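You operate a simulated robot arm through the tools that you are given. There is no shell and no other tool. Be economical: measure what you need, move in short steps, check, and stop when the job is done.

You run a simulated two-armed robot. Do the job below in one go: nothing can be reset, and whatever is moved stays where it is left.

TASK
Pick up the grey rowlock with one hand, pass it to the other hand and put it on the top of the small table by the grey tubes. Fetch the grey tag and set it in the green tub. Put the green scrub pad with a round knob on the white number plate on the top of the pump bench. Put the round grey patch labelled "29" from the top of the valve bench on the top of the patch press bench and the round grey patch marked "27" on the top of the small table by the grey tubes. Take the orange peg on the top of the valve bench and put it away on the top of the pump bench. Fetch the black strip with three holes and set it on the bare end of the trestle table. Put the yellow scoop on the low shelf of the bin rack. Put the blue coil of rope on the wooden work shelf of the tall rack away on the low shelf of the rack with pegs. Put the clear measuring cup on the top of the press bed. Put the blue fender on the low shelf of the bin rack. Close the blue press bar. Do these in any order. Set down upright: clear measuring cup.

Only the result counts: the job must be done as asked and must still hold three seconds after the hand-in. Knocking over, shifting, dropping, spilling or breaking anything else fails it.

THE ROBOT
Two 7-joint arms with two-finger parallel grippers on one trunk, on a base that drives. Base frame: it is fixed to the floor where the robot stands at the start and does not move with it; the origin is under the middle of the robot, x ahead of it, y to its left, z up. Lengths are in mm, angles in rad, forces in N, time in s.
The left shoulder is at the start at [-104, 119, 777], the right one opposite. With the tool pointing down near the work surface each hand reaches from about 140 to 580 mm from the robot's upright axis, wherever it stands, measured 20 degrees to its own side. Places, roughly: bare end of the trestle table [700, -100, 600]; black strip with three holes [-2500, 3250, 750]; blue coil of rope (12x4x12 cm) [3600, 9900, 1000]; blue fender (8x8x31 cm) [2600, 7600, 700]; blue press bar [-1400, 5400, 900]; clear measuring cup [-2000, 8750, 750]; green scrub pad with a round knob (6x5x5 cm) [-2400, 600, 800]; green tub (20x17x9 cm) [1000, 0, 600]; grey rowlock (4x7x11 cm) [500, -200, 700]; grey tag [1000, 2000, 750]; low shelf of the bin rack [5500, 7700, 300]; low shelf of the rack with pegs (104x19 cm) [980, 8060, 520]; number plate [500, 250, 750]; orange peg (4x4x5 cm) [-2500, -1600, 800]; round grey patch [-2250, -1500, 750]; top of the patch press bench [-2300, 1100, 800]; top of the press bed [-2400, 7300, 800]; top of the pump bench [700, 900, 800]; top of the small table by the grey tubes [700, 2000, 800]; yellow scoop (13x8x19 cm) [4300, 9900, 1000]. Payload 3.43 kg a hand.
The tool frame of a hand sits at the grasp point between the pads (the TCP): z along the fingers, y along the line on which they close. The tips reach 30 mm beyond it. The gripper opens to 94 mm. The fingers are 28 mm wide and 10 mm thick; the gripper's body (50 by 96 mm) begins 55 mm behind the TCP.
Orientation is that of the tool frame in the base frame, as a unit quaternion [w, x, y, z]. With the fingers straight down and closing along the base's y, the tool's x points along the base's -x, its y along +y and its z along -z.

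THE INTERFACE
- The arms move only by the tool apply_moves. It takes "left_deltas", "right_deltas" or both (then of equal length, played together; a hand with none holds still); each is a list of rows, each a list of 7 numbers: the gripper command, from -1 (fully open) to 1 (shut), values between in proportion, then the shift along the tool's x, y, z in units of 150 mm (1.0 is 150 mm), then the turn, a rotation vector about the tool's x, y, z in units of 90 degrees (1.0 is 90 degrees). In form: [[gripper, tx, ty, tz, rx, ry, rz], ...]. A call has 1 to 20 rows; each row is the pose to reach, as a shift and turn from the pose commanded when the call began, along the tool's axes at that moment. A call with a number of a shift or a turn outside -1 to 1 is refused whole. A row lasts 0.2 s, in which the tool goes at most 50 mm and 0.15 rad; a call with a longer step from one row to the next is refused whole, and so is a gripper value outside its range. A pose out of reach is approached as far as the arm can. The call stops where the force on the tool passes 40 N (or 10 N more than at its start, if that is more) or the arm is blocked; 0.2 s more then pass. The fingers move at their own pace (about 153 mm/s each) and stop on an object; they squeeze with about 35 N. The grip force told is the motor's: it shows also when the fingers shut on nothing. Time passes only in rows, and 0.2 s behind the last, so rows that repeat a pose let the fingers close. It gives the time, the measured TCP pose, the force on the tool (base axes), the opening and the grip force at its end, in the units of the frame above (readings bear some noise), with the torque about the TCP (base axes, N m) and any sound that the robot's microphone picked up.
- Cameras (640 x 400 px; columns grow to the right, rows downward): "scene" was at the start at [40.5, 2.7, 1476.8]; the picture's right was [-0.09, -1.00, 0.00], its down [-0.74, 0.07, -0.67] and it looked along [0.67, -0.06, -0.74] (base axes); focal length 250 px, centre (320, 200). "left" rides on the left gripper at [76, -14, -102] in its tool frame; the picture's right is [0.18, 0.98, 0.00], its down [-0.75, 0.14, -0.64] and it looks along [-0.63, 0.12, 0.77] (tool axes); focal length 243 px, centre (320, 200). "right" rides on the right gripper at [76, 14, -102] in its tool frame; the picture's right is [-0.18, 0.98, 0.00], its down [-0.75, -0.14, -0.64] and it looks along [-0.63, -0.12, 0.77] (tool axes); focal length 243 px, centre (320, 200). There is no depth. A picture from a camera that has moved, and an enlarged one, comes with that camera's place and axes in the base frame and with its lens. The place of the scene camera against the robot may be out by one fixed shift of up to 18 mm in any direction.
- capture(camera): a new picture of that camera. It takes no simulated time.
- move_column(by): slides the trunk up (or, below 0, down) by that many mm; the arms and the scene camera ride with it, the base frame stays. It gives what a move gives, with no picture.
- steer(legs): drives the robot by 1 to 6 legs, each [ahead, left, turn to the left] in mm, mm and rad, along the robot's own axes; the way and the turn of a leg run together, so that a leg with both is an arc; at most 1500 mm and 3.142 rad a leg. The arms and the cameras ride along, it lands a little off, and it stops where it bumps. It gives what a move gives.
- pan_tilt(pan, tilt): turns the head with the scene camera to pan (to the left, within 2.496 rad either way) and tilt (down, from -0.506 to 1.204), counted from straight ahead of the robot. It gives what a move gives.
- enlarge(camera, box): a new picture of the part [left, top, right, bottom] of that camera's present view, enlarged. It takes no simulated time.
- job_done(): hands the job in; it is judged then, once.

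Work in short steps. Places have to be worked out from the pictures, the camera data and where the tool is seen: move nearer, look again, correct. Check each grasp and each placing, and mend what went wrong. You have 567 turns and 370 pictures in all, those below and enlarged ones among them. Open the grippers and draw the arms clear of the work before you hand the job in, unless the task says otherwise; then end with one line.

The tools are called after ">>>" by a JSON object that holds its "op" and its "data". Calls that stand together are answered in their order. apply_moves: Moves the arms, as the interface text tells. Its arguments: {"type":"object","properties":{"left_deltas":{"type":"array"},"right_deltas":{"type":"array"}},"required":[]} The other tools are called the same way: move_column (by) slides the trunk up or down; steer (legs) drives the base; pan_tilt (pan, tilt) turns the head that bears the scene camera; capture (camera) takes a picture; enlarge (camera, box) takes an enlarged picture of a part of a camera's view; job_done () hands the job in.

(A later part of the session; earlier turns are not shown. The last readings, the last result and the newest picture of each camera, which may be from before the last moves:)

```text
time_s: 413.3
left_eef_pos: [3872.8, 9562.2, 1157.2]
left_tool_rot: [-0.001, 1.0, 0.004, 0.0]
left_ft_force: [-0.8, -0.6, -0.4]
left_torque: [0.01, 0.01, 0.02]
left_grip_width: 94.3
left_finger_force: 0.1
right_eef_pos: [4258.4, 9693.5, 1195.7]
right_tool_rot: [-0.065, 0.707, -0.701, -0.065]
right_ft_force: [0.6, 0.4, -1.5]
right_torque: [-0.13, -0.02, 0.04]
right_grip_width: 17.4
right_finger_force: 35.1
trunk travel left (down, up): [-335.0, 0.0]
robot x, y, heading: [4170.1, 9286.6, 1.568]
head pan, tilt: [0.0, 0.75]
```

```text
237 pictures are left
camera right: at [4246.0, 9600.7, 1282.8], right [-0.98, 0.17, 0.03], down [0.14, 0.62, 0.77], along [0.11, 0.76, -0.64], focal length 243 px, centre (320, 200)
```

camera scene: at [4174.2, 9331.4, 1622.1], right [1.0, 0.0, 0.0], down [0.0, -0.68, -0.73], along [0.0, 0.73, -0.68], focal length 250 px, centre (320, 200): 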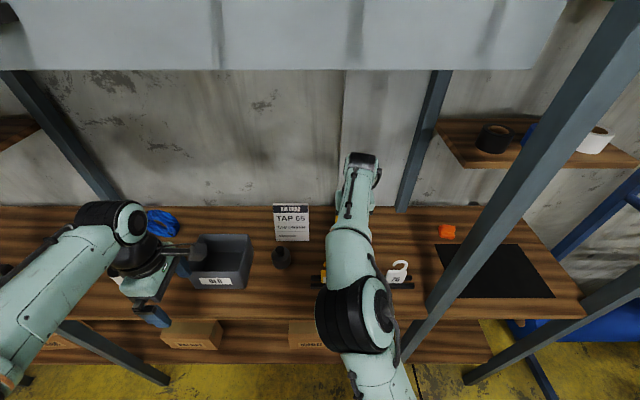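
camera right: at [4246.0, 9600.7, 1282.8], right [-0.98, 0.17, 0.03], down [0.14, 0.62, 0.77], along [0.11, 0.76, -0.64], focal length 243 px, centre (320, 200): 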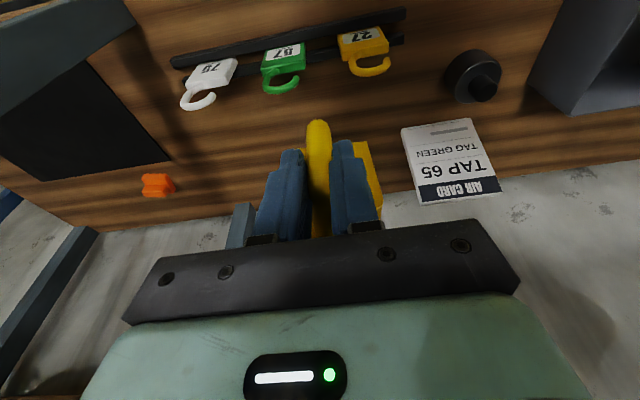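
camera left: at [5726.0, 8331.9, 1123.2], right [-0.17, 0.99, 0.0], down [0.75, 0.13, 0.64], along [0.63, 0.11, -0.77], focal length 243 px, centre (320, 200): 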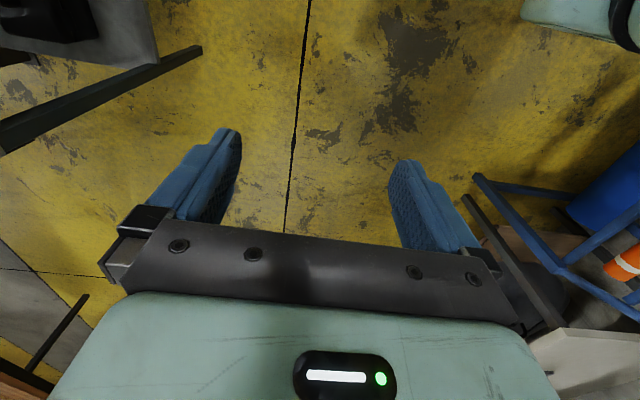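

Clear of the hooks. I back out, drive to the bin rack facing south at x≈5383, and lower the trunk fully.

>>> {"op": "steer", "data": {"legs": [[-520, 0, 0], [0, 0, -1.57], [1215, 0, 0], [0, 0, -1.57]]}}

>>> {"op": "move_column", "data": {"by": -335}}

>>> {"op": "capture", "data": {"camera": "scene"}}

```text
time_s: 429.6
left_eef_pos: [5687.7, 8508.4, 1155.9]
left_tool_rot: [0.001, -0.014, 1.0, -0.001]
left_ft_force: [-0.1, 0.1, 0.2]
left_torque: [0.01, -0.01, -0.01]
left_grip_width: 94.0
left_finger_force: 0.0
right_eef_pos: [5303.2, 8367.1, 1195.5]
right_tool_rot: [0.067, 0.693, 0.715, -0.064]
right_ft_force: [0.0, 0.4, -1.8]
right_torque: [0.09, 0.03, -0.01]
right_grip_width: 17.1
right_finger_force: 35.4
trunk travel left (down, up): [-335.0, 0.0]
robot x, y, heading: [5382.9, 8781.3, -1.55]
head pan, tilt: [0.0, 0.75]
```

```text
time_s: 432.9
left_eef_pos: [5685.9, 8509.2, 821.2]
left_tool_rot: [0.0, -0.014, 1.0, -0.001]
left_ft_force: [-0.7, -0.2, 0.0]
left_torque: [0.03, -0.05, 0.01]
left_grip_width: 94.0
left_finger_force: 0.1
right_eef_pos: [5302.8, 8367.0, 859.9]
right_tool_rot: [0.066, 0.693, 0.715, -0.065]
right_ft_force: [0.6, -0.3, -2.7]
right_torque: [0.08, -0.01, 0.0]
right_grip_width: 17.2
right_finger_force: 35.5
trunk travel left (down, up): [0.0, 335.0]
robot x, y, heading: [5382.8, 8779.2, -1.548]
head pan, tilt: [0.0, 0.75]
```

```text
236 pictures are left
camera scene: at [5388.3, 8702.0, 1281.8], right [-1.0, -0.02, 0.0], down [-0.02, 0.68, -0.73], along [0.02, -0.73, -0.68], focal length 250 px, centre (320, 200)
```

scene: 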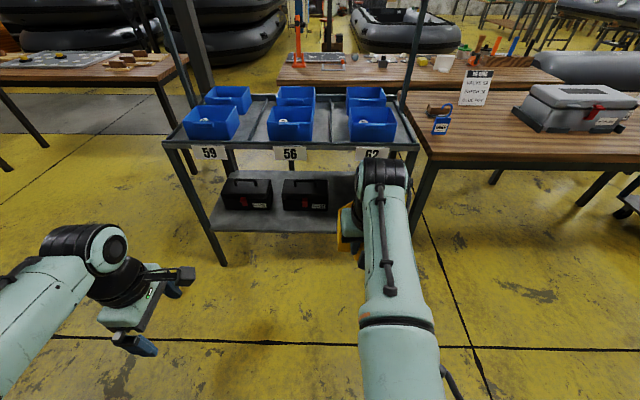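

I straighten the heading and lower the hand in three steps to about z 410.

>>> {"op": "steer", "data": {"legs": [[0, 0, -0.022]]}}

>>> {"op": "apply_moves", "data": {"right_deltas": [[1, 0.05, 0, 0.3, 0, 0, 0], [1, 0.11, 0, 0.6, 0, 0, 0], [1, 0.16, 0, 0.9, 0, 0, 0], [1, 0.18, 0, 0.98, 0, 0, 0]]}}

>>> {"op": "apply_moves", "data": {"right_deltas": [[1, 0.05, 0, 0.3, 0, 0, 0], [1, 0.11, 0, 0.6, 0, 0, 0], [1, 0.16, 0, 0.9, 0, 0, 0], [1, 0.18, 0, 0.98, 0, 0, 0]]}}

>>> {"op": "apply_moves", "data": {"right_deltas": [[1, 0.05, 0, 0.3, 0, 0, 0], [1, 0.11, 0, 0.6, 0, 0, 0], [1, 0.16, 0, 0.9, 0, 0, 0], [1, 0.18, 0, 0.95, 0, 0, 0]]}}

>>> {"op": "capture", "data": {"camera": "scene"}}

>>> {"op": "capture", "data": {"camera": "right"}}

```text
time_s: 433.7
left_eef_pos: [5680.5, 8501.9, 821.0]
left_tool_rot: [0.001, -0.003, 1.0, 0.0]
left_ft_force: [-0.3, 0.0, -0.2]
left_torque: [-0.01, 0.01, 0.02]
left_grip_width: 94.0
left_finger_force: 0.1
right_eef_pos: [5293.5, 8368.1, 859.9]
right_tool_rot: [0.066, 0.7, 0.708, -0.065]
right_ft_force: [0.3, 0.1, -0.4]
right_torque: [0.06, -0.01, 0.01]
right_grip_width: 17.3
right_finger_force: 34.8
trunk travel left (down, up): [0.0, 335.0]
robot x, y, heading: [5383.1, 8784.3, -1.569]
head pan, tilt: [0.0, 0.75]
```

```text
time_s: 434.7
left_eef_pos: [5680.3, 8503.4, 821.3]
left_tool_rot: [0.001, -0.004, 1.0, -0.001]
left_ft_force: [0.2, 0.5, -0.6]
left_torque: [-0.01, -0.02, 0.01]
left_grip_width: 93.9
left_finger_force: 0.1
right_eef_pos: [5295.3, 8365.5, 710.2]
right_tool_rot: [0.066, 0.701, 0.707, -0.065]
right_ft_force: [-0.1, -0.5, -0.9]
right_torque: [0.11, -0.03, -0.02]
right_grip_width: 17.1
right_finger_force: 34.7
trunk travel left (down, up): [0.0, 335.0]
robot x, y, heading: [5381.1, 8778.2, -1.573]
head pan, tilt: [0.0, 0.75]
```

```text
time_s: 435.7
left_eef_pos: [5681.8, 8501.6, 819.8]
left_tool_rot: [0.002, -0.005, 1.0, -0.001]
left_ft_force: [-0.3, 0.2, 0.0]
left_torque: [0.0, -0.02, 0.02]
left_grip_width: 94.1
left_finger_force: 0.1
right_eef_pos: [5293.8, 8368.6, 562.6]
right_tool_rot: [0.066, 0.7, 0.708, -0.064]
right_ft_force: [-0.3, -0.5, -0.9]
right_torque: [0.09, 0.0, -0.01]
right_grip_width: 17.3
right_finger_force: 34.7
trunk travel left (down, up): [0.0, 335.0]
robot x, y, heading: [5382.5, 8778.9, -1.567]
head pan, tilt: [0.0, 0.75]
```

```text
time_s: 436.7
left_eef_pos: [5679.9, 8502.2, 821.5]
left_tool_rot: [0.001, -0.005, 1.0, -0.001]
left_ft_force: [0.2, 0.3, 0.4]
left_torque: [0.0, 0.02, 0.01]
left_grip_width: 93.9
left_finger_force: 0.1
right_eef_pos: [5295.6, 8371.0, 415.5]
right_tool_rot: [0.065, 0.701, 0.707, -0.065]
right_ft_force: [0.7, 0.3, -1.1]
right_torque: [0.09, 0.0, 0.0]
right_grip_width: 17.0
right_finger_force: 35.4
trunk travel left (down, up): [0.0, 335.0]
robot x, y, heading: [5383.4, 8776.1, -1.572]
head pan, tilt: [0.0, 0.75]
```

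```text
235 pictures are left
camera scene: at [5386.4, 8701.9, 1281.8], right [-1.0, 0.0, 0.0], down [0.0, 0.68, -0.73], along [0.0, -0.73, -0.68], focal length 250 px, centre (320, 200)
```

scene: 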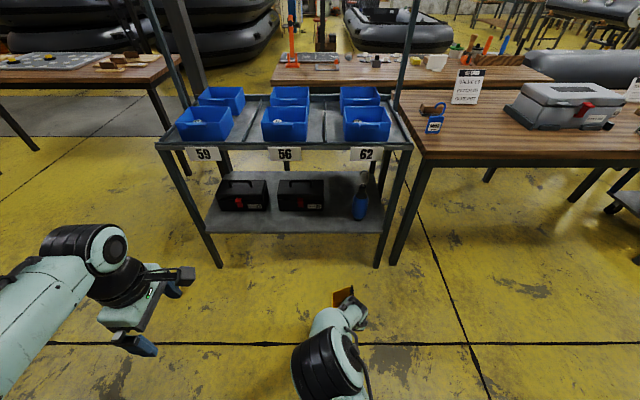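

```text
234 pictures are left
camera right: at [5309.3, 8463.8, 502.9], right [0.98, -0.17, 0.03], down [-0.13, -0.62, 0.77], along [-0.11, -0.76, -0.64], focal length 243 px, centre (320, 200)
```

right: 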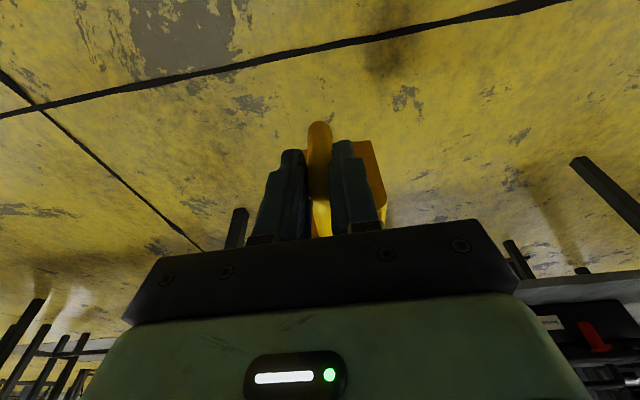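

The gap between box 92 and the fender (~150 mm) is centred at x≈5291, matching the scoop. I drive 390 mm ahead and check.

>>> {"op": "steer", "data": {"legs": [[390, 0, 0]]}}

>>> {"op": "capture", "data": {"camera": "scene"}}

>>> {"op": "capture", "data": {"camera": "right"}}

```text
time_s: 439.1
left_eef_pos: [5679.2, 8120.7, 820.7]
left_tool_rot: [0.0, -0.004, 1.0, 0.0]
left_ft_force: [0.6, 0.0, -0.3]
left_torque: [-0.02, 0.04, -0.02]
left_grip_width: 93.8
left_finger_force: 0.1
right_eef_pos: [5295.0, 7997.9, 413.2]
right_tool_rot: [0.058, 0.701, 0.709, -0.054]
right_ft_force: [0.4, 0.5, -1.5]
right_torque: [0.11, 0.0, -0.06]
right_grip_width: 17.4
right_finger_force: 34.7
trunk travel left (down, up): [0.0, 335.0]
robot x, y, heading: [5379.1, 8401.2, -1.572]
head pan, tilt: [0.0, 0.75]
stopped in leg 1: the force on the tool passed its limit at 78 N (the readings are from after the stop); the commanded pose is now the measured one
```

```text
233 pictures are left
camera scene: at [5386.1, 8320.2, 1281.8], right [-1.0, 0.0, 0.0], down [0.0, 0.68, -0.73], along [0.0, -0.73, -0.68], focal length 250 px, centre (320, 200)
```

scene: 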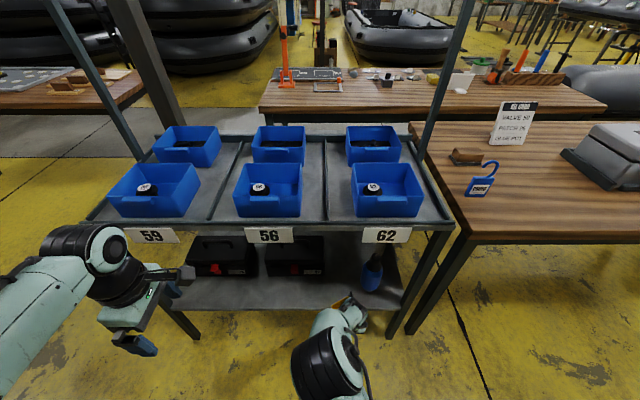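

```text
232 pictures are left
camera right: at [5308.8, 8088.7, 502.6], right [0.98, -0.17, 0.03], down [-0.14, -0.64, 0.75], along [-0.11, -0.75, -0.66], focal length 243 px, centre (320, 200)
```

right: 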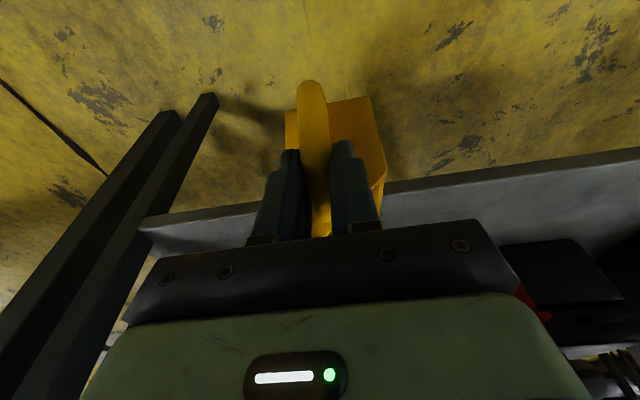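

The scoop's front struck the shelf edge. I back off immediately and inspect the rack and the fender.

>>> {"op": "steer", "data": {"legs": [[-150, 0, 0]]}}

>>> {"op": "enlarge", "data": {"camera": "scene", "box": [140, 150, 460, 370]}}

>>> {"op": "capture", "data": {"camera": "right"}}

```text
time_s: 440.5
left_eef_pos: [5680.5, 8269.9, 822.4]
left_tool_rot: [0.001, -0.004, 1.0, 0.0]
left_ft_force: [-0.7, -0.4, 0.3]
left_torque: [-0.01, -0.04, -0.03]
left_grip_width: 94.1
left_finger_force: 0.2
right_eef_pos: [5296.6, 8147.1, 412.4]
right_tool_rot: [0.059, 0.7, 0.709, -0.055]
right_ft_force: [-0.6, 0.3, -1.5]
right_torque: [0.03, -0.01, -0.03]
right_grip_width: 17.8
right_finger_force: 35.0
trunk travel left (down, up): [0.0, 335.0]
robot x, y, heading: [5384.1, 8548.0, -1.573]
head pan, tilt: [0.0, 0.75]
```

```text
1.82 times, centred on (300, 260) of scene
camera zoom: at [5386.3, 8469.7, 1281.9], right [-1.0, 0.0, 0.0], down [0.0, 0.68, -0.73], along [0.0, -0.73, -0.68], focal length 454 px, centre (356, 91)
```

zoom: 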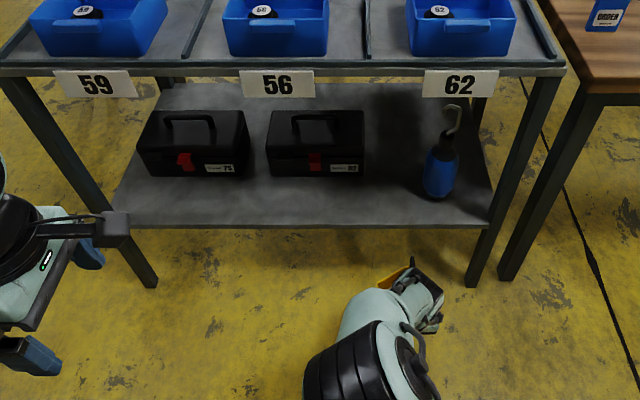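

```text
230 pictures are left
camera right: at [5309.3, 8237.7, 502.7], right [0.98, -0.17, 0.03], down [-0.14, -0.64, 0.75], along [-0.11, -0.75, -0.66], focal length 243 px, centre (320, 200)
```

right: 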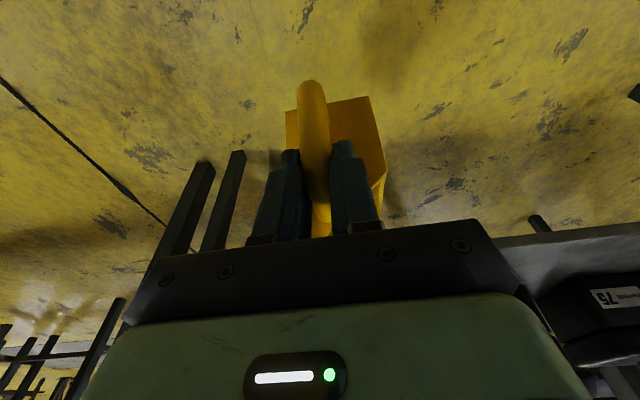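

The fender and boxes look undisturbed. The scoop has turned in the grip, so I look at it closely.

>>> {"op": "enlarge", "data": {"camera": "scene", "box": [320, 270, 420, 340]}}

>>> {"op": "enlarge", "data": {"camera": "right", "box": [240, 60, 420, 240]}}

```text
5.71 times, centred on (370, 305) of scene
camera zoom: at [5386.3, 8469.7, 1281.9], right [-1.0, 0.0, 0.0], down [0.0, 0.68, -0.73], along [0.0, -0.73, -0.68], focal length 1427 px, centre (34, -400)
```

zoom: 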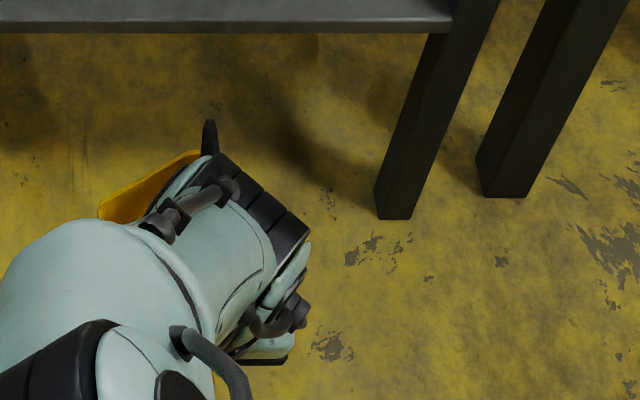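

```text
2.22 times, centred on (330, 150) of right
camera zoom: at [5309.3, 8237.7, 502.7], right [0.98, -0.17, 0.03], down [-0.14, -0.64, 0.75], along [-0.11, -0.75, -0.66], focal length 539 px, centre (298, 311)
```

zoom: 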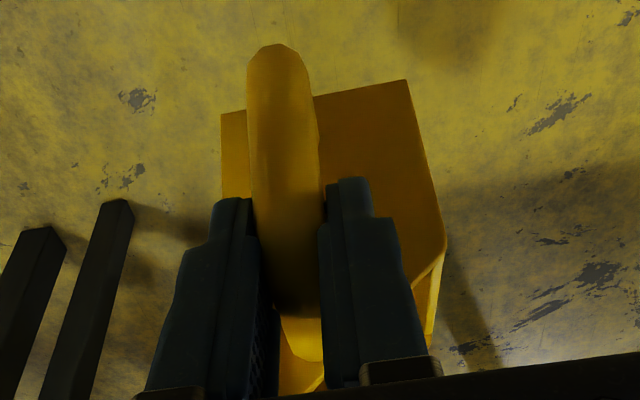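

The scoop has tilted about the grip, so its far corner hangs roughly 95 mm below the TCP. I raise the hand to z≈490 and drive in again more slowly.

>>> {"op": "apply_moves", "data": {"right_deltas": [[1, -0.03, 0, -0.15, 0, 0, 0], [1, -0.06, 0, -0.3, 0, 0, 0], [1, -0.09, 0, -0.5, 0, 0, 0]]}}

>>> {"op": "steer", "data": {"legs": [[125, 0, 0]]}}

>>> {"op": "enlarge", "data": {"camera": "right", "box": [160, 40, 480, 240]}}

>>> {"op": "enlarge", "data": {"camera": "scene", "box": [180, 200, 460, 370]}}

```text
time_s: 441.3
left_eef_pos: [5678.6, 8269.4, 821.3]
left_tool_rot: [0.001, -0.003, 1.0, -0.001]
left_ft_force: [-0.2, -1.1, -0.1]
left_torque: [0.02, 0.01, 0.04]
left_grip_width: 93.8
left_finger_force: 0.1
right_eef_pos: [5295.2, 8145.8, 487.8]
right_tool_rot: [0.058, 0.7, 0.71, -0.054]
right_ft_force: [-0.3, 0.7, -1.6]
right_torque: [0.04, 0.0, 0.01]
right_grip_width: 17.6
right_finger_force: 35.3
trunk travel left (down, up): [0.0, 335.0]
robot x, y, heading: [5383.5, 8548.6, -1.574]
head pan, tilt: [0.0, 0.75]
```

```text
time_s: 442.6
left_eef_pos: [5679.8, 8142.8, 820.5]
left_tool_rot: [0.001, -0.003, 1.0, -0.002]
left_ft_force: [0.7, -0.6, -0.1]
left_torque: [0.02, -0.03, 0.02]
left_grip_width: 94.0
left_finger_force: 0.0
right_eef_pos: [5295.3, 8019.1, 486.5]
right_tool_rot: [0.058, 0.7, 0.71, -0.054]
right_ft_force: [0.1, 0.4, -1.6]
right_torque: [0.03, 0.0, -0.01]
right_grip_width: 17.5
right_finger_force: 35.1
trunk travel left (down, up): [0.0, 335.0]
robot x, y, heading: [5380.7, 8420.8, -1.566]
head pan, tilt: [0.0, 0.75]
```

```text
2.00 times, centred on (320, 140) of right
camera zoom: at [5308.7, 8110.3, 577.4], right [0.98, -0.17, 0.03], down [-0.14, -0.64, 0.75], along [-0.11, -0.75, -0.66], focal length 485 px, centre (320, 320)
```

zoom: 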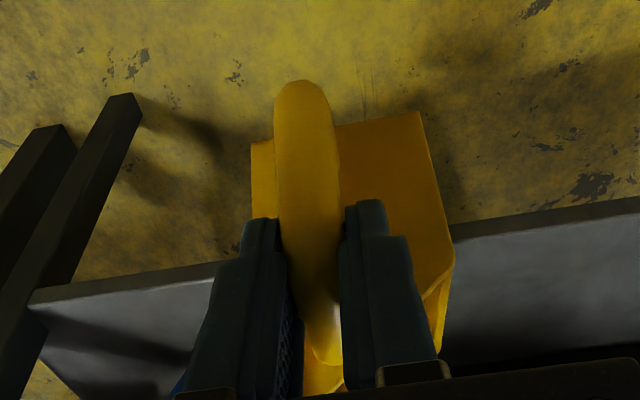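

```text
2.29 times, centred on (320, 285) of scene
camera zoom: at [5386.2, 8342.3, 1281.8], right [-1.0, 0.0, 0.0], down [0.0, 0.68, -0.73], along [0.0, -0.73, -0.68], focal length 571 px, centre (320, 6)
```

zoom: 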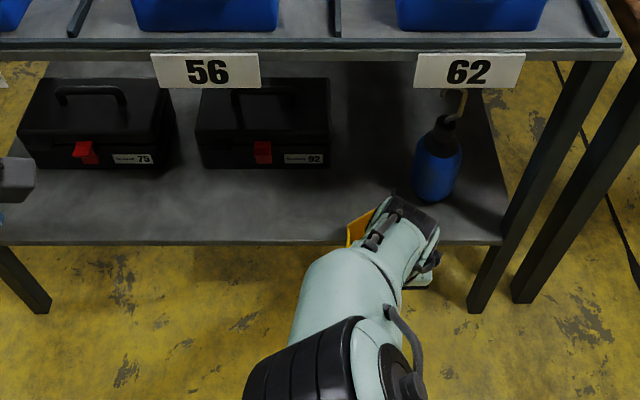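

By geometry the scoop is tilted about 33°, bottom toward the robot. Pitching the tool 33° further forward will level it, so I do that here, then check.

>>> {"op": "apply_moves", "data": {"right_deltas": [[1, 0, 0, 0, 0, -0.08, 0], [1, 0, 0, 0, 0, -0.16, 0], [1, 0, 0, 0, 0, -0.24, 0], [1, 0, 0, 0, 0, -0.32, 0], [1, 0, 0, 0, 0, -0.367, 0]]}}

>>> {"op": "capture", "data": {"camera": "right"}}

>>> {"op": "enlarge", "data": {"camera": "scene", "box": [180, 200, 460, 370]}}

```text
time_s: 443.8
left_eef_pos: [5680.0, 8141.6, 821.6]
left_tool_rot: [0.0, -0.003, 1.0, -0.001]
left_ft_force: [-0.4, -0.3, -0.7]
left_torque: [0.0, 0.0, 0.03]
left_grip_width: 93.6
left_finger_force: 0.1
right_eef_pos: [5295.6, 8018.3, 490.2]
right_tool_rot: [0.259, 0.655, 0.664, -0.252]
right_ft_force: [-0.6, 0.3, -1.8]
right_torque: [0.08, 0.0, -0.02]
right_grip_width: 17.5
right_finger_force: 35.3
right hand out of reach, approached as far as the arm can: row 2, 3
trunk travel left (down, up): [0.0, 335.0]
robot x, y, heading: [5385.2, 8421.9, -1.573]
head pan, tilt: [0.0, 0.75]
```

```text
225 pictures are left
camera right: at [5308.4, 8143.5, 513.8], right [0.98, -0.12, 0.13], down [-0.14, -0.13, 0.98], along [-0.1, -0.98, -0.14], focal length 243 px, centre (320, 200)
```

right: 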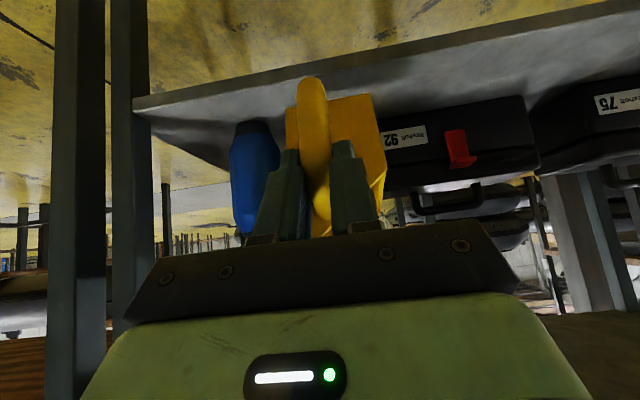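

```text
2.29 times, centred on (320, 285) of scene
camera zoom: at [5386.1, 8342.8, 1281.8], right [-1.0, 0.0, 0.0], down [0.0, 0.68, -0.73], along [0.0, -0.73, -0.68], focal length 571 px, centre (320, 6)
```

zoom: 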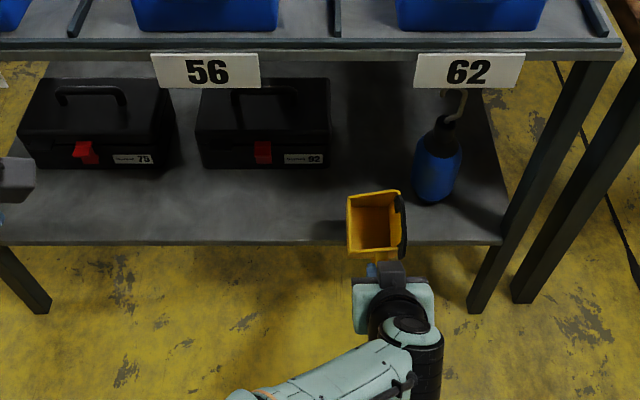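

The scoop is now level, aimed at the gap between box 92 and the fender. I extend 150 mm forward over the shelf.

>>> {"op": "apply_moves", "data": {"right_deltas": [[1, -0.15, 0.01, 0.13, 0, 0, 0], [1, -0.3, 0.02, 0.26, 0, 0, 0], [1, -0.45, 0.03, 0.4, 0, 0, 0], [1, -0.6, 0.03, 0.53, 0, 0, 0], [1, -0.75, 0.03, 0.66, 0, 0, 0]]}}

>>> {"op": "capture", "data": {"camera": "right"}}

>>> {"op": "enlarge", "data": {"camera": "scene", "box": [180, 170, 460, 340]}}

```text
time_s: 444.9
left_eef_pos: [5681.0, 8142.5, 820.9]
left_tool_rot: [0.001, -0.004, 1.0, -0.001]
left_ft_force: [-0.2, -0.7, -0.1]
left_torque: [0.05, 0.0, 0.02]
left_grip_width: 94.0
left_finger_force: 0.1
right_eef_pos: [5302.9, 7869.0, 490.9]
right_tool_rot: [0.257, 0.657, 0.663, -0.25]
right_ft_force: [0.7, 0.1, -1.4]
right_torque: [0.1, 0.02, 0.01]
right_grip_width: 17.4
right_finger_force: 34.7
trunk travel left (down, up): [0.0, 335.0]
robot x, y, heading: [5382.2, 8424.6, -1.568]
head pan, tilt: [0.0, 0.75]
```

```text
223 pictures are left
camera right: at [5315.1, 7993.7, 516.2], right [0.98, -0.12, 0.13], down [-0.14, -0.13, 0.98], along [-0.11, -0.98, -0.15], focal length 243 px, centre (320, 200)
```

right: 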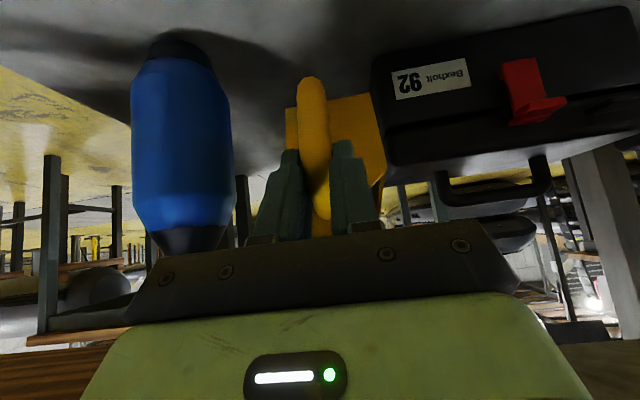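

```text
2.29 times, centred on (320, 255) of scene
camera zoom: at [5386.2, 8342.6, 1281.8], right [-1.0, 0.0, 0.0], down [0.0, 0.68, -0.73], along [0.0, -0.73, -0.68], focal length 571 px, centre (320, 74)
```

zoom: 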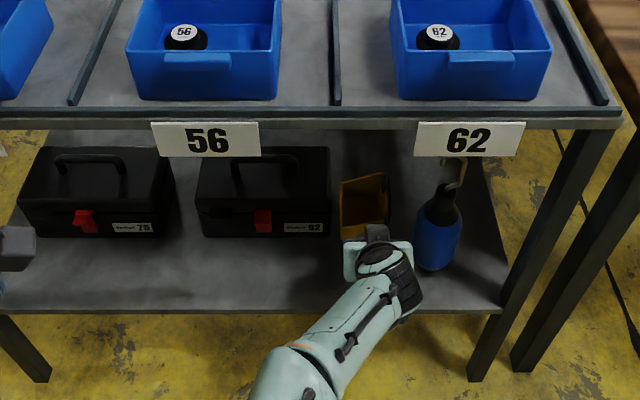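

The gap's middle is x≈5293 and the scoop sits ~15 mm too far east. I shift it west and lower toward the shelf.

>>> {"op": "apply_moves", "data": {"right_deltas": [[1, 0, -0.1, 0, 0, 0, 0], [1, 0.12, -0.1, 0.14, 0, 0, 0], [1, 0.25, -0.1, 0.28, 0, 0, 0], [1, 0.374, -0.1, 0.425, 0, 0, 0]]}}

>>> {"op": "capture", "data": {"camera": "right"}}

```text
time_s: 445.9
left_eef_pos: [5680.6, 8143.1, 820.8]
left_tool_rot: [0.001, -0.003, 1.0, -0.001]
left_ft_force: [-0.2, 0.1, 0.4]
left_torque: [0.03, -0.01, 0.02]
left_grip_width: 93.8
left_finger_force: 0.0
right_eef_pos: [5300.1, 7891.8, 428.1]
right_tool_rot: [0.257, 0.656, 0.663, -0.252]
right_ft_force: [-0.7, -0.1, -1.4]
right_torque: [0.13, 0.0, -0.02]
right_grip_width: 17.5
right_finger_force: 35.0
right hand out of reach, approached as far as the arm can: row 3, 4
trunk travel left (down, up): [0.0, 335.0]
robot x, y, heading: [5381.3, 8420.7, -1.573]
head pan, tilt: [0.0, 0.75]
```

```text
221 pictures are left
camera right: at [5312.4, 8017.0, 453.2], right [0.98, -0.12, 0.13], down [-0.14, -0.13, 0.98], along [-0.11, -0.98, -0.14], focal length 243 px, centre (320, 200)
```

right: 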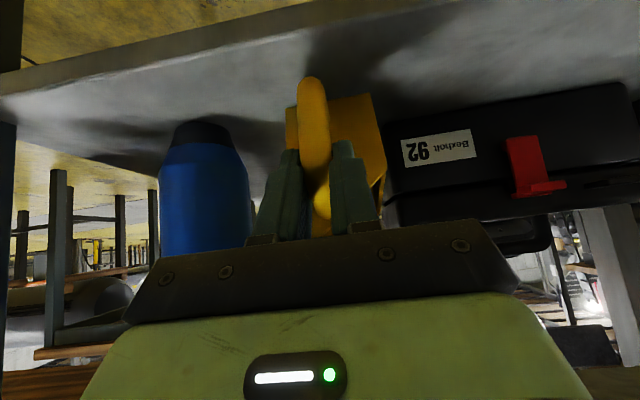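

The arm is at its reach limit, so I drive 50 mm nearer with a slight shift west.

>>> {"op": "steer", "data": {"legs": [[45, -10, 0]]}}

>>> {"op": "capture", "data": {"camera": "right"}}

```text
time_s: 446.9
left_eef_pos: [5671.2, 8098.7, 822.3]
left_tool_rot: [0.0, -0.003, 1.0, -0.002]
left_ft_force: [-0.2, 0.1, 0.2]
left_torque: [0.01, 0.0, 0.01]
left_grip_width: 93.9
left_finger_force: 0.1
right_eef_pos: [5288.3, 7847.6, 427.6]
right_tool_rot: [0.258, 0.656, 0.664, -0.25]
right_ft_force: [-0.7, 0.4, -1.4]
right_torque: [0.1, -0.01, 0.02]
right_grip_width: 17.1
right_finger_force: 35.2
trunk travel left (down, up): [0.0, 335.0]
robot x, y, heading: [5372.4, 8378.8, -1.571]
head pan, tilt: [0.0, 0.75]
```

```text
220 pictures are left
camera right: at [5302.2, 7972.3, 453.2], right [0.98, -0.12, 0.13], down [-0.14, -0.13, 0.98], along [-0.11, -0.98, -0.15], focal length 243 px, centre (320, 200)
```

right: 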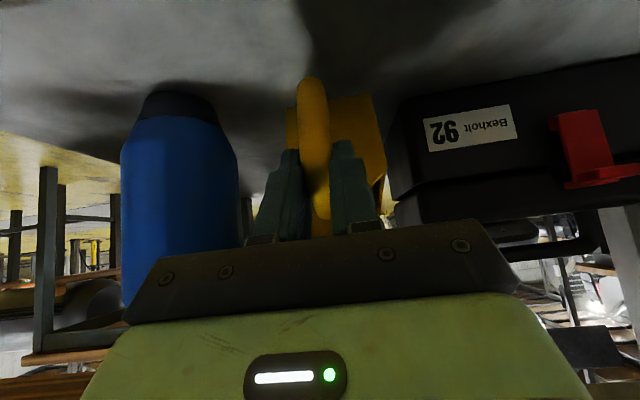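

Nicely between the fender and box 92. I lower in small steps until contact.

>>> {"op": "apply_moves", "data": {"right_deltas": [[1, 0.044, 0, 0.05, 0, 0, 0], [1, 0.088, 0, 0.1, 0, 0, 0], [1, 0.12, 0, 0.135, 0, 0, 0], [1, 0.15, 0, 0.17, 0, 0, 0]]}}

>>> {"op": "capture", "data": {"camera": "right"}}

```text
time_s: 447.9
left_eef_pos: [5669.2, 8100.0, 821.8]
left_tool_rot: [0.0, -0.004, 1.0, -0.002]
left_ft_force: [0.6, 0.5, 0.6]
left_torque: [0.03, 0.0, 0.02]
left_grip_width: 94.1
left_finger_force: 0.1
right_eef_pos: [5295.9, 7859.8, 412.9]
right_tool_rot: [0.259, 0.656, 0.661, -0.256]
right_ft_force: [-7.9, 2.2, 34.3]
right_torque: [-1.09, 0.24, -0.2]
right_grip_width: 17.6
right_finger_force: 35.1
right hand out of reach, approached as far as the arm can: row 1, 2, 3, 4
trunk travel left (down, up): [0.0, 335.0]
robot x, y, heading: [5370.5, 8374.7, -1.574]
head pan, tilt: [0.0, 0.75]
```

```text
219 pictures are left
camera right: at [5309.5, 7984.6, 438.0], right [0.98, -0.13, 0.13], down [-0.14, -0.12, 0.98], along [-0.11, -0.98, -0.13], focal length 243 px, centre (320, 200)
```

right: 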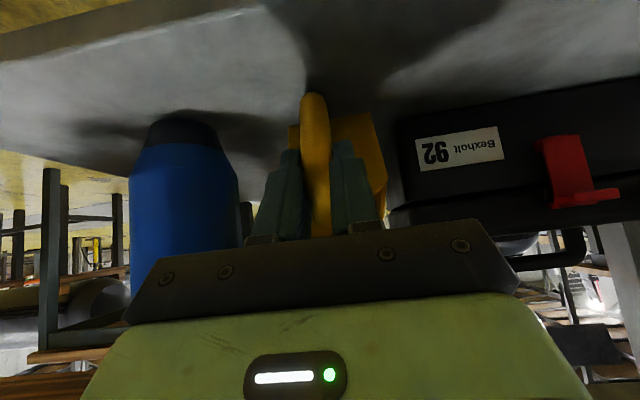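

The scoop touches the shelf with 34 N, its front edge slightly low. I un-pitch by 9° to level it, then release gently and back out.

>>> {"op": "apply_moves", "data": {"right_deltas": [[1, -0.03, 0, -0.03, 0, 0.05, 0], [1, -0.03, 0, -0.03, 0, 0.09, 0], [1, -0.03, 0, -0.03, 0, 0.09, 0]]}}

>>> {"op": "capture", "data": {"camera": "right"}}

```text
time_s: 448.7
left_eef_pos: [5668.9, 8098.3, 821.4]
left_tool_rot: [0.001, -0.003, 1.0, -0.001]
left_ft_force: [-0.5, -0.9, 0.4]
left_torque: [0.01, -0.02, 0.02]
left_grip_width: 94.0
left_finger_force: 0.0
right_eef_pos: [5299.3, 7861.5, 415.8]
right_tool_rot: [0.21, 0.672, 0.68, -0.204]
right_ft_force: [-0.2, -1.4, 14.2]
right_torque: [-1.1, -0.01, -0.09]
right_grip_width: 17.7
right_finger_force: 35.4
trunk travel left (down, up): [0.0, 335.0]
robot x, y, heading: [5378.0, 8377.6, -1.576]
head pan, tilt: [0.0, 0.75]
```

```text
218 pictures are left
camera right: at [5311.7, 7982.3, 459.1], right [0.98, -0.14, 0.11], down [-0.14, -0.27, 0.95], along [-0.1, -0.95, -0.28], focal length 243 px, centre (320, 200)
```

right: 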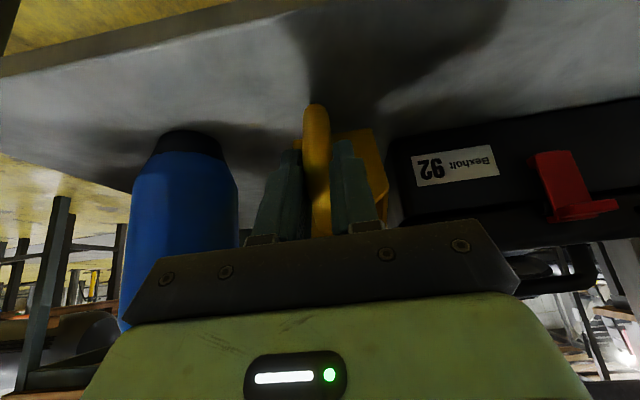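

The load is now under the scoop's body. I open and withdraw back and up.

>>> {"op": "apply_moves", "data": {"right_deltas": [[0.6, 0, 0, 0, 0, 0, 0], [-0.1, 0, 0, 0, 0, 0, 0], [-0.1, 0, 0, 0, 0, 0, 0], [-0.1, 0, 0, 0, 0, 0, 0], [-0.1, 0.1, 0, -0.2, 0, 0, 0], [-0.1, 0.2, 0, -0.4, 0, 0, 0], [-0.1, 0.4, 0, -0.5, 0, 0, 0], [-0.1, 0.6, 0, -0.6, 0, 0, 0], [-0.1, 0.8, 0, -0.7, 0, 0, 0]]}}

>>> {"op": "capture", "data": {"camera": "right"}}

>>> {"op": "enlarge", "data": {"camera": "scene", "box": [180, 170, 460, 340]}}

```text
time_s: 450.7
left_eef_pos: [5669.4, 8099.1, 820.8]
left_tool_rot: [0.001, -0.003, 1.0, -0.001]
left_ft_force: [0.5, -0.2, 0.1]
left_torque: [0.03, 0.0, -0.02]
left_grip_width: 94.0
left_finger_force: 0.1
right_eef_pos: [5293.7, 8019.3, 435.0]
right_tool_rot: [0.21, 0.673, 0.679, -0.205]
right_ft_force: [-0.4, 0.3, 0.8]
right_torque: [0.0, 0.02, -0.02]
right_grip_width: 51.8
right_finger_force: 0.1
trunk travel left (down, up): [0.0, 335.0]
robot x, y, heading: [5369.6, 8374.6, -1.569]
head pan, tilt: [0.0, 0.75]
```

```text
217 pictures are left
camera right: at [5306.5, 8138.9, 478.4], right [0.98, -0.14, 0.11], down [-0.14, -0.27, 0.95], along [-0.11, -0.95, -0.28], focal length 243 px, centre (320, 200)
```

right: 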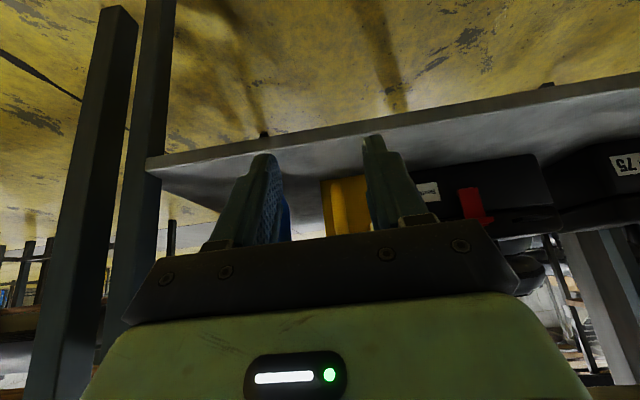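

```text
2.29 times, centred on (320, 255) of scene
camera zoom: at [5376.2, 8298.3, 1281.9], right [-1.0, 0.0, 0.0], down [0.0, 0.68, -0.73], along [0.0, -0.73, -0.68], focal length 571 px, centre (320, 74)
```

zoom: 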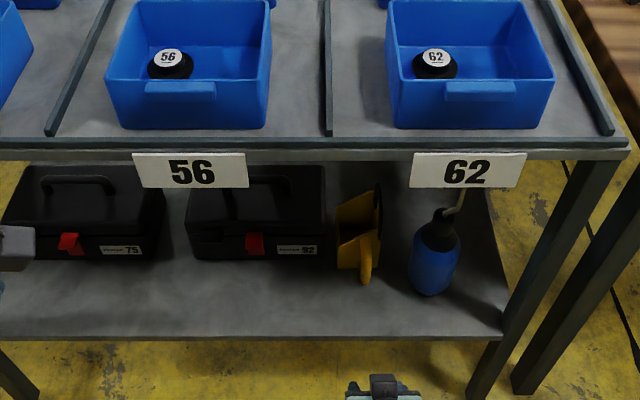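

The scoop stands properly between the box and the fender. I back off, raise the trunk, reset the right hand, and drive to the coil.

>>> {"op": "steer", "data": {"legs": [[-300, 0, 0]]}}

>>> {"op": "move_column", "data": {"by": 335}}

>>> {"op": "apply_moves", "data": {"right_deltas": [[-1, -0.1, 0, -0.15, 0, 0.09, 0], [-1, -0.2, 0, -0.3, 0, 0.18, 0], [-1, -0.3, 0, -0.45, 0, 0.27, 0], [-1, -0.4, 0, -0.6, 0, 0.36, 0], [-1, -0.4, 0, -0.7, 0, 0.38, 0]]}}

>>> {"op": "steer", "data": {"legs": [[0, 0, -1.57], [1500, 0, 0], [130, 0, 0], [0, 0, -1.57], [250, 0, 0]]}}

>>> {"op": "capture", "data": {"camera": "scene"}}

```text
time_s: 452.7
left_eef_pos: [5669.2, 8389.1, 820.8]
left_tool_rot: [0.001, -0.001, 1.0, -0.001]
left_ft_force: [-0.5, 0.0, -0.6]
left_torque: [0.0, 0.0, 0.02]
left_grip_width: 93.9
left_finger_force: 0.0
right_eef_pos: [5292.9, 8311.3, 433.6]
right_tool_rot: [0.21, 0.674, 0.677, -0.206]
right_ft_force: [0.0, -0.5, 0.1]
right_torque: [-0.01, 0.03, 0.0]
right_grip_width: 52.0
right_finger_force: 0.1
trunk travel left (down, up): [0.0, 335.0]
robot x, y, heading: [5373.4, 8670.9, -1.575]
head pan, tilt: [0.0, 0.75]
```

```text
time_s: 456.0
left_eef_pos: [5670.2, 8390.5, 1155.6]
left_tool_rot: [0.0, 0.0, 1.0, 0.0]
left_ft_force: [-0.3, 0.5, -0.2]
left_torque: [-0.02, -0.01, -0.01]
left_grip_width: 94.1
left_finger_force: 0.1
right_eef_pos: [5292.8, 8312.6, 769.9]
right_tool_rot: [0.21, 0.673, 0.679, -0.205]
right_ft_force: [0.1, 0.7, 0.6]
right_torque: [-0.03, -0.02, 0.0]
right_grip_width: 51.5
right_finger_force: 0.0
trunk travel left (down, up): [-335.0, 0.0]
robot x, y, heading: [5371.5, 8669.9, -1.578]
head pan, tilt: [0.0, 0.75]
```

```text
time_s: 457.2
left_eef_pos: [5669.2, 8390.7, 1155.2]
left_tool_rot: [0.001, -0.001, 1.0, 0.0]
left_ft_force: [0.2, 0.0, 1.1]
left_torque: [-0.04, 0.03, 0.02]
left_grip_width: 94.2
left_finger_force: 0.1
right_eef_pos: [5292.5, 8320.5, 892.7]
right_tool_rot: [0.001, 0.705, 0.71, 0.002]
right_ft_force: [0.3, -0.7, -0.1]
right_torque: [-0.04, 0.0, 0.01]
right_grip_width: 94.0
right_finger_force: 0.1
trunk travel left (down, up): [-335.0, 0.0]
robot x, y, heading: [5372.8, 8667.8, -1.58]
head pan, tilt: [0.0, 0.75]
```

```text
time_s: 474.6
left_eef_pos: [3399.5, 9152.9, 1155.5]
left_tool_rot: [-0.001, 1.0, 0.03, -0.001]
left_ft_force: [1.1, -0.1, 0.7]
left_torque: [-0.01, -0.01, 0.01]
left_grip_width: 94.2
left_finger_force: 0.1
right_eef_pos: [3770.4, 9243.3, 890.6]
right_tool_rot: [0.002, 0.728, -0.686, -0.001]
right_ft_force: [-0.3, 0.3, -1.3]
right_torque: [0.01, -0.02, -0.07]
right_grip_width: 94.2
right_finger_force: 0.1
trunk travel left (down, up): [-335.0, 0.0]
robot x, y, heading: [3707.6, 8887.9, 1.618]
head pan, tilt: [0.0, 0.75]
```

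```text
215 pictures are left
camera scene: at [3712.2, 8938.3, 1621.9], right [1.0, 0.05, 0.0], down [0.03, -0.68, -0.73], along [-0.04, 0.73, -0.68], focal length 250 px, centre (320, 200)
```

scene: 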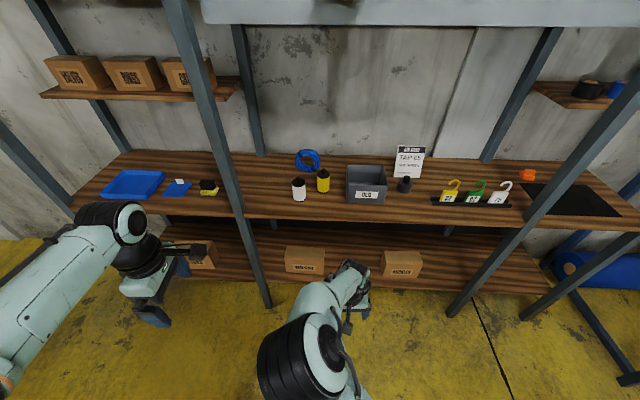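

>>> {"op": "enlarge", "data": {"camera": "scene", "box": [260, 130, 400, 220]}}

```text
4.44 times, centred on (330, 175) of scene
camera zoom: at [3712.2, 8938.3, 1621.9], right [1.0, 0.05, 0.0], down [0.03, -0.68, -0.73], along [-0.04, 0.73, -0.68], focal length 1110 px, centre (276, 311)
```

zoom: 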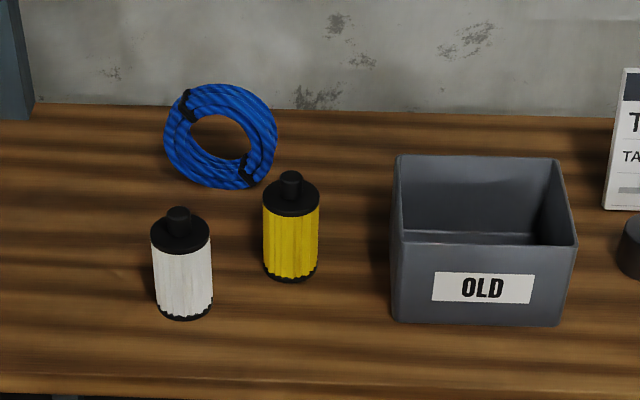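

The coil stands upright at about [3612, 9825], facing me, ring top near z 1070. I'll take its top rim with the right hand yawed 90°; I shift left, yaw and raise that hand.

>>> {"op": "steer", "data": {"legs": [[0, 0, -0.047], [0, 195, 0]]}}

>>> {"op": "apply_moves", "data": {"right_deltas": [[-1, 0, 0, -0.09, 0, 0, -0.095], [-1, 0, 0, -0.18, 0, 0, -0.19], [-1, 0, 0, -0.27, 0, 0, -0.285], [-1, 0, 0, -0.36, 0, 0, -0.38], [-1, 0, 0, -0.45, 0, 0, -0.475], [-1, 0, 0, -0.54, 0, 0, -0.57], [-1, 0, 0, -0.63, 0, 0, -0.66], [-1, 0, 0, -0.72, 0, 0, -0.75], [-1, 0, 0, -0.81, 0, 0, -0.84], [-1, 0, 0, -0.9, 0, 0, -0.92], [-1, 0, 0, -1, 0, 0, -1]]}}

>>> {"op": "apply_moves", "data": {"right_deltas": [[-1, 0, 0, -0.3, 0.06, 0, 0], [-1, 0, 0, -0.6, 0.12, 0, 0], [-1, 0, 0, -0.9, 0.18, 0, 0], [-1, 0, 0, -1, 0.278, 0, 0]]}}

>>> {"op": "capture", "data": {"camera": "scene"}}

```text
time_s: 477.3
left_eef_pos: [3216.1, 9166.3, 1155.6]
left_tool_rot: [-0.001, 1.0, 0.008, 0.0]
left_ft_force: [0.2, 0.4, 0.0]
left_torque: [-0.01, 0.03, 0.0]
left_grip_width: 93.8
left_finger_force: 0.2
right_eef_pos: [3591.7, 9240.2, 891.7]
right_tool_rot: [0.002, 0.715, -0.7, -0.001]
right_ft_force: [-0.8, 0.3, 0.0]
right_torque: [-0.03, 0.02, 0.01]
right_grip_width: 94.0
right_finger_force: 0.1
trunk travel left (down, up): [-335.0, 0.0]
robot x, y, heading: [3515.7, 8887.6, 1.575]
head pan, tilt: [0.0, 0.75]
```

```text
time_s: 479.7
left_eef_pos: [3216.2, 9165.3, 1156.6]
left_tool_rot: [-0.001, 1.0, 0.007, 0.0]
left_ft_force: [-0.2, 0.9, 0.2]
left_torque: [-0.01, -0.05, 0.02]
left_grip_width: 93.8
left_finger_force: 0.0
right_eef_pos: [3593.0, 9239.8, 1043.9]
right_tool_rot: [0.001, 1.0, 0.01, -0.002]
right_ft_force: [-0.2, 0.0, -0.8]
right_torque: [0.0, 0.01, 0.03]
right_grip_width: 93.8
right_finger_force: 0.1
trunk travel left (down, up): [-335.0, 0.0]
robot x, y, heading: [3515.0, 8890.6, 1.579]
head pan, tilt: [0.0, 0.75]
```

```text
refused: row 4 steps farther than a row can; nothing moved
```

```text
213 pictures are left
camera scene: at [3518.6, 8937.7, 1622.1], right [1.0, 0.01, 0.0], down [0.0, -0.68, -0.73], along [0.0, 0.73, -0.68], focal length 250 px, centre (320, 200)
```

scene: 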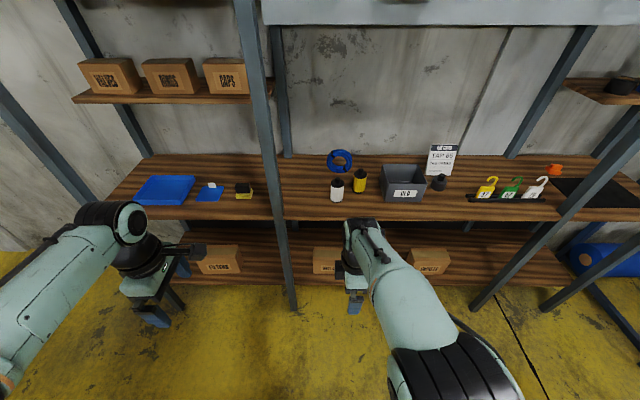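

I repeat the raise-and-pitch with legal steps and draw the left hand back away from the post.

>>> {"op": "apply_moves", "data": {"right_deltas": [[-1, 0, 0, -0.25, 0.07, 0, 0], [-1, 0, 0, -0.5, 0.14, 0, 0], [-1, 0, 0, -0.75, 0.21, 0, 0], [-1, 0, 0, -1, 0.278, 0, 0]], "left_deltas": [[-1, 0, 0.25, 0, 0, 0, 0], [-1, 0, 0.5, 0, 0, 0, 0], [-1, 0, 0.75, 0, 0, 0, 0], [-1, 0, 1, 0, 0, 0, 0]]}}

>>> {"op": "steer", "data": {"legs": [[340, 0, -0.005]]}}

>>> {"op": "capture", "data": {"camera": "scene"}}

>>> {"op": "capture", "data": {"camera": "right"}}

```text
time_s: 480.7
left_eef_pos: [3218.5, 9014.1, 1157.6]
left_tool_rot: [-0.001, 1.0, 0.007, 0.0]
left_ft_force: [-0.6, -0.8, 0.0]
left_torque: [0.03, 0.03, -0.03]
left_grip_width: 94.1
left_finger_force: 0.1
right_eef_pos: [3593.9, 9240.0, 1193.7]
right_tool_rot: [-0.217, 0.976, 0.008, -0.004]
right_ft_force: [-0.2, -0.1, 0.4]
right_torque: [-0.01, 0.05, 0.01]
right_grip_width: 94.1
right_finger_force: 0.0
trunk travel left (down, up): [-335.0, 0.0]
robot x, y, heading: [3513.2, 8889.4, 1.581]
head pan, tilt: [0.0, 0.75]
```

```text
time_s: 483.0
left_eef_pos: [3217.2, 9362.1, 1156.2]
left_tool_rot: [-0.001, 1.0, 0.004, -0.001]
left_ft_force: [0.0, -0.1, 1.2]
left_torque: [0.0, 0.02, 0.0]
left_grip_width: 93.9
left_finger_force: 0.0
right_eef_pos: [3592.5, 9584.5, 1193.2]
right_tool_rot: [-0.215, 0.977, 0.006, -0.005]
right_ft_force: [-0.6, -0.1, -0.5]
right_torque: [0.0, -0.02, 0.04]
right_grip_width: 94.0
right_finger_force: 0.0
trunk travel left (down, up): [-335.0, 0.0]
robot x, y, heading: [3513.4, 9234.2, 1.573]
head pan, tilt: [0.0, 0.75]
```

```text
212 pictures are left
camera scene: at [3517.6, 9281.4, 1621.9], right [1.0, 0.0, 0.0], down [0.0, -0.68, -0.73], along [0.0, 0.73, -0.68], focal length 250 px, centre (320, 200)
```

scene: 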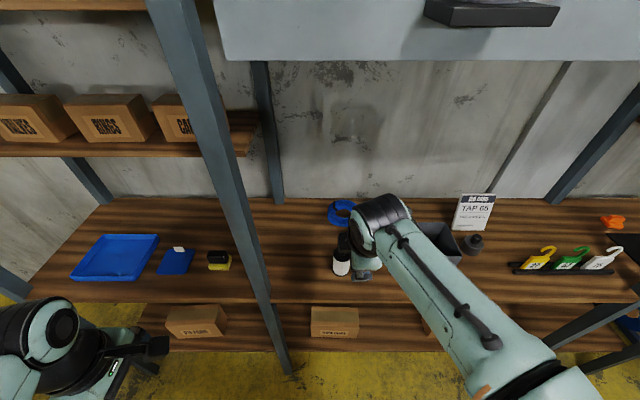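

```text
211 pictures are left
camera right: at [3670.5, 9529.1, 1279.5], right [-0.17, -0.89, -0.41], down [-0.75, -0.15, 0.65], along [-0.64, 0.42, -0.64], focal length 243 px, centre (320, 200)
```

right: 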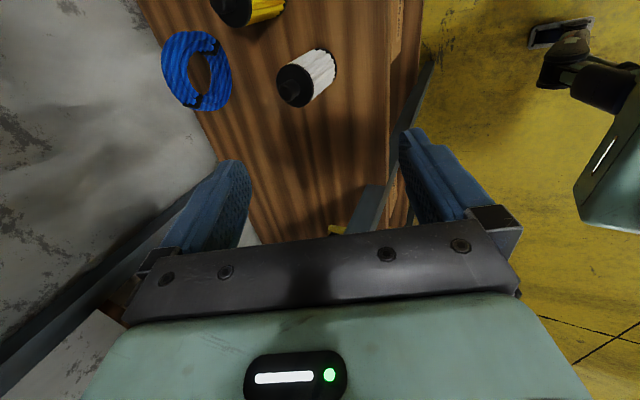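

The coil's top rim is near [3608, 9838, 1070]. I advance the pitched hand partway and drive 45 mm closer.

>>> {"op": "apply_moves", "data": {"right_deltas": [[-1, 0.03, -0.18, 0.2, 0, 0, 0], [-1, 0.06, -0.37, 0.4, 0, 0, 0], [-1, 0.09, -0.55, 0.6, 0, 0, 0], [-1, 0.12, -0.737, 0.786, 0, 0, 0]]}}

>>> {"op": "steer", "data": {"legs": [[45, 0, 0]]}}

>>> {"op": "capture", "data": {"camera": "right"}}

```text
time_s: 484.0
left_eef_pos: [3217.8, 9362.9, 1157.0]
left_tool_rot: [-0.001, 1.0, 0.005, 0.0]
left_ft_force: [1.0, 0.1, 0.8]
left_torque: [-0.01, -0.05, -0.03]
left_grip_width: 94.0
left_finger_force: 0.0
right_eef_pos: [3607.6, 9737.1, 1131.4]
right_tool_rot: [-0.215, 0.977, 0.007, -0.004]
right_ft_force: [-0.7, 0.0, 0.3]
right_torque: [-0.02, -0.03, 0.0]
right_grip_width: 94.0
right_finger_force: 0.0
trunk travel left (down, up): [-335.0, 0.0]
robot x, y, heading: [3515.7, 9235.9, 1.575]
head pan, tilt: [0.0, 0.75]
```

```text
time_s: 484.9
left_eef_pos: [3216.7, 9404.2, 1156.4]
left_tool_rot: [-0.002, 1.0, 0.004, -0.001]
left_ft_force: [0.5, 0.5, 0.4]
left_torque: [-0.01, 0.04, 0.0]
left_grip_width: 94.0
left_finger_force: 0.1
right_eef_pos: [3608.1, 9776.9, 1130.6]
right_tool_rot: [-0.215, 0.977, 0.005, -0.004]
right_ft_force: [1.2, 1.0, 0.5]
right_torque: [0.02, -0.01, -0.02]
right_grip_width: 94.1
right_finger_force: 0.2
trunk travel left (down, up): [-335.0, 0.0]
robot x, y, heading: [3511.2, 9278.9, 1.574]
head pan, tilt: [0.0, 0.75]
```

```text
210 pictures are left
camera right: at [3686.6, 9722.0, 1218.5], right [-0.17, -0.89, -0.41], down [-0.75, -0.15, 0.65], along [-0.64, 0.42, -0.64], focal length 243 px, centre (320, 200)
```

right: 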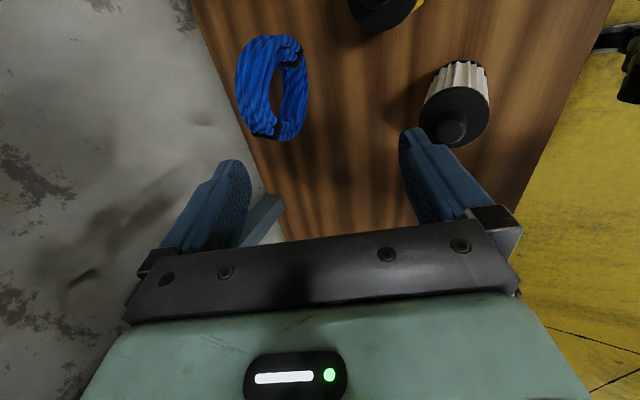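

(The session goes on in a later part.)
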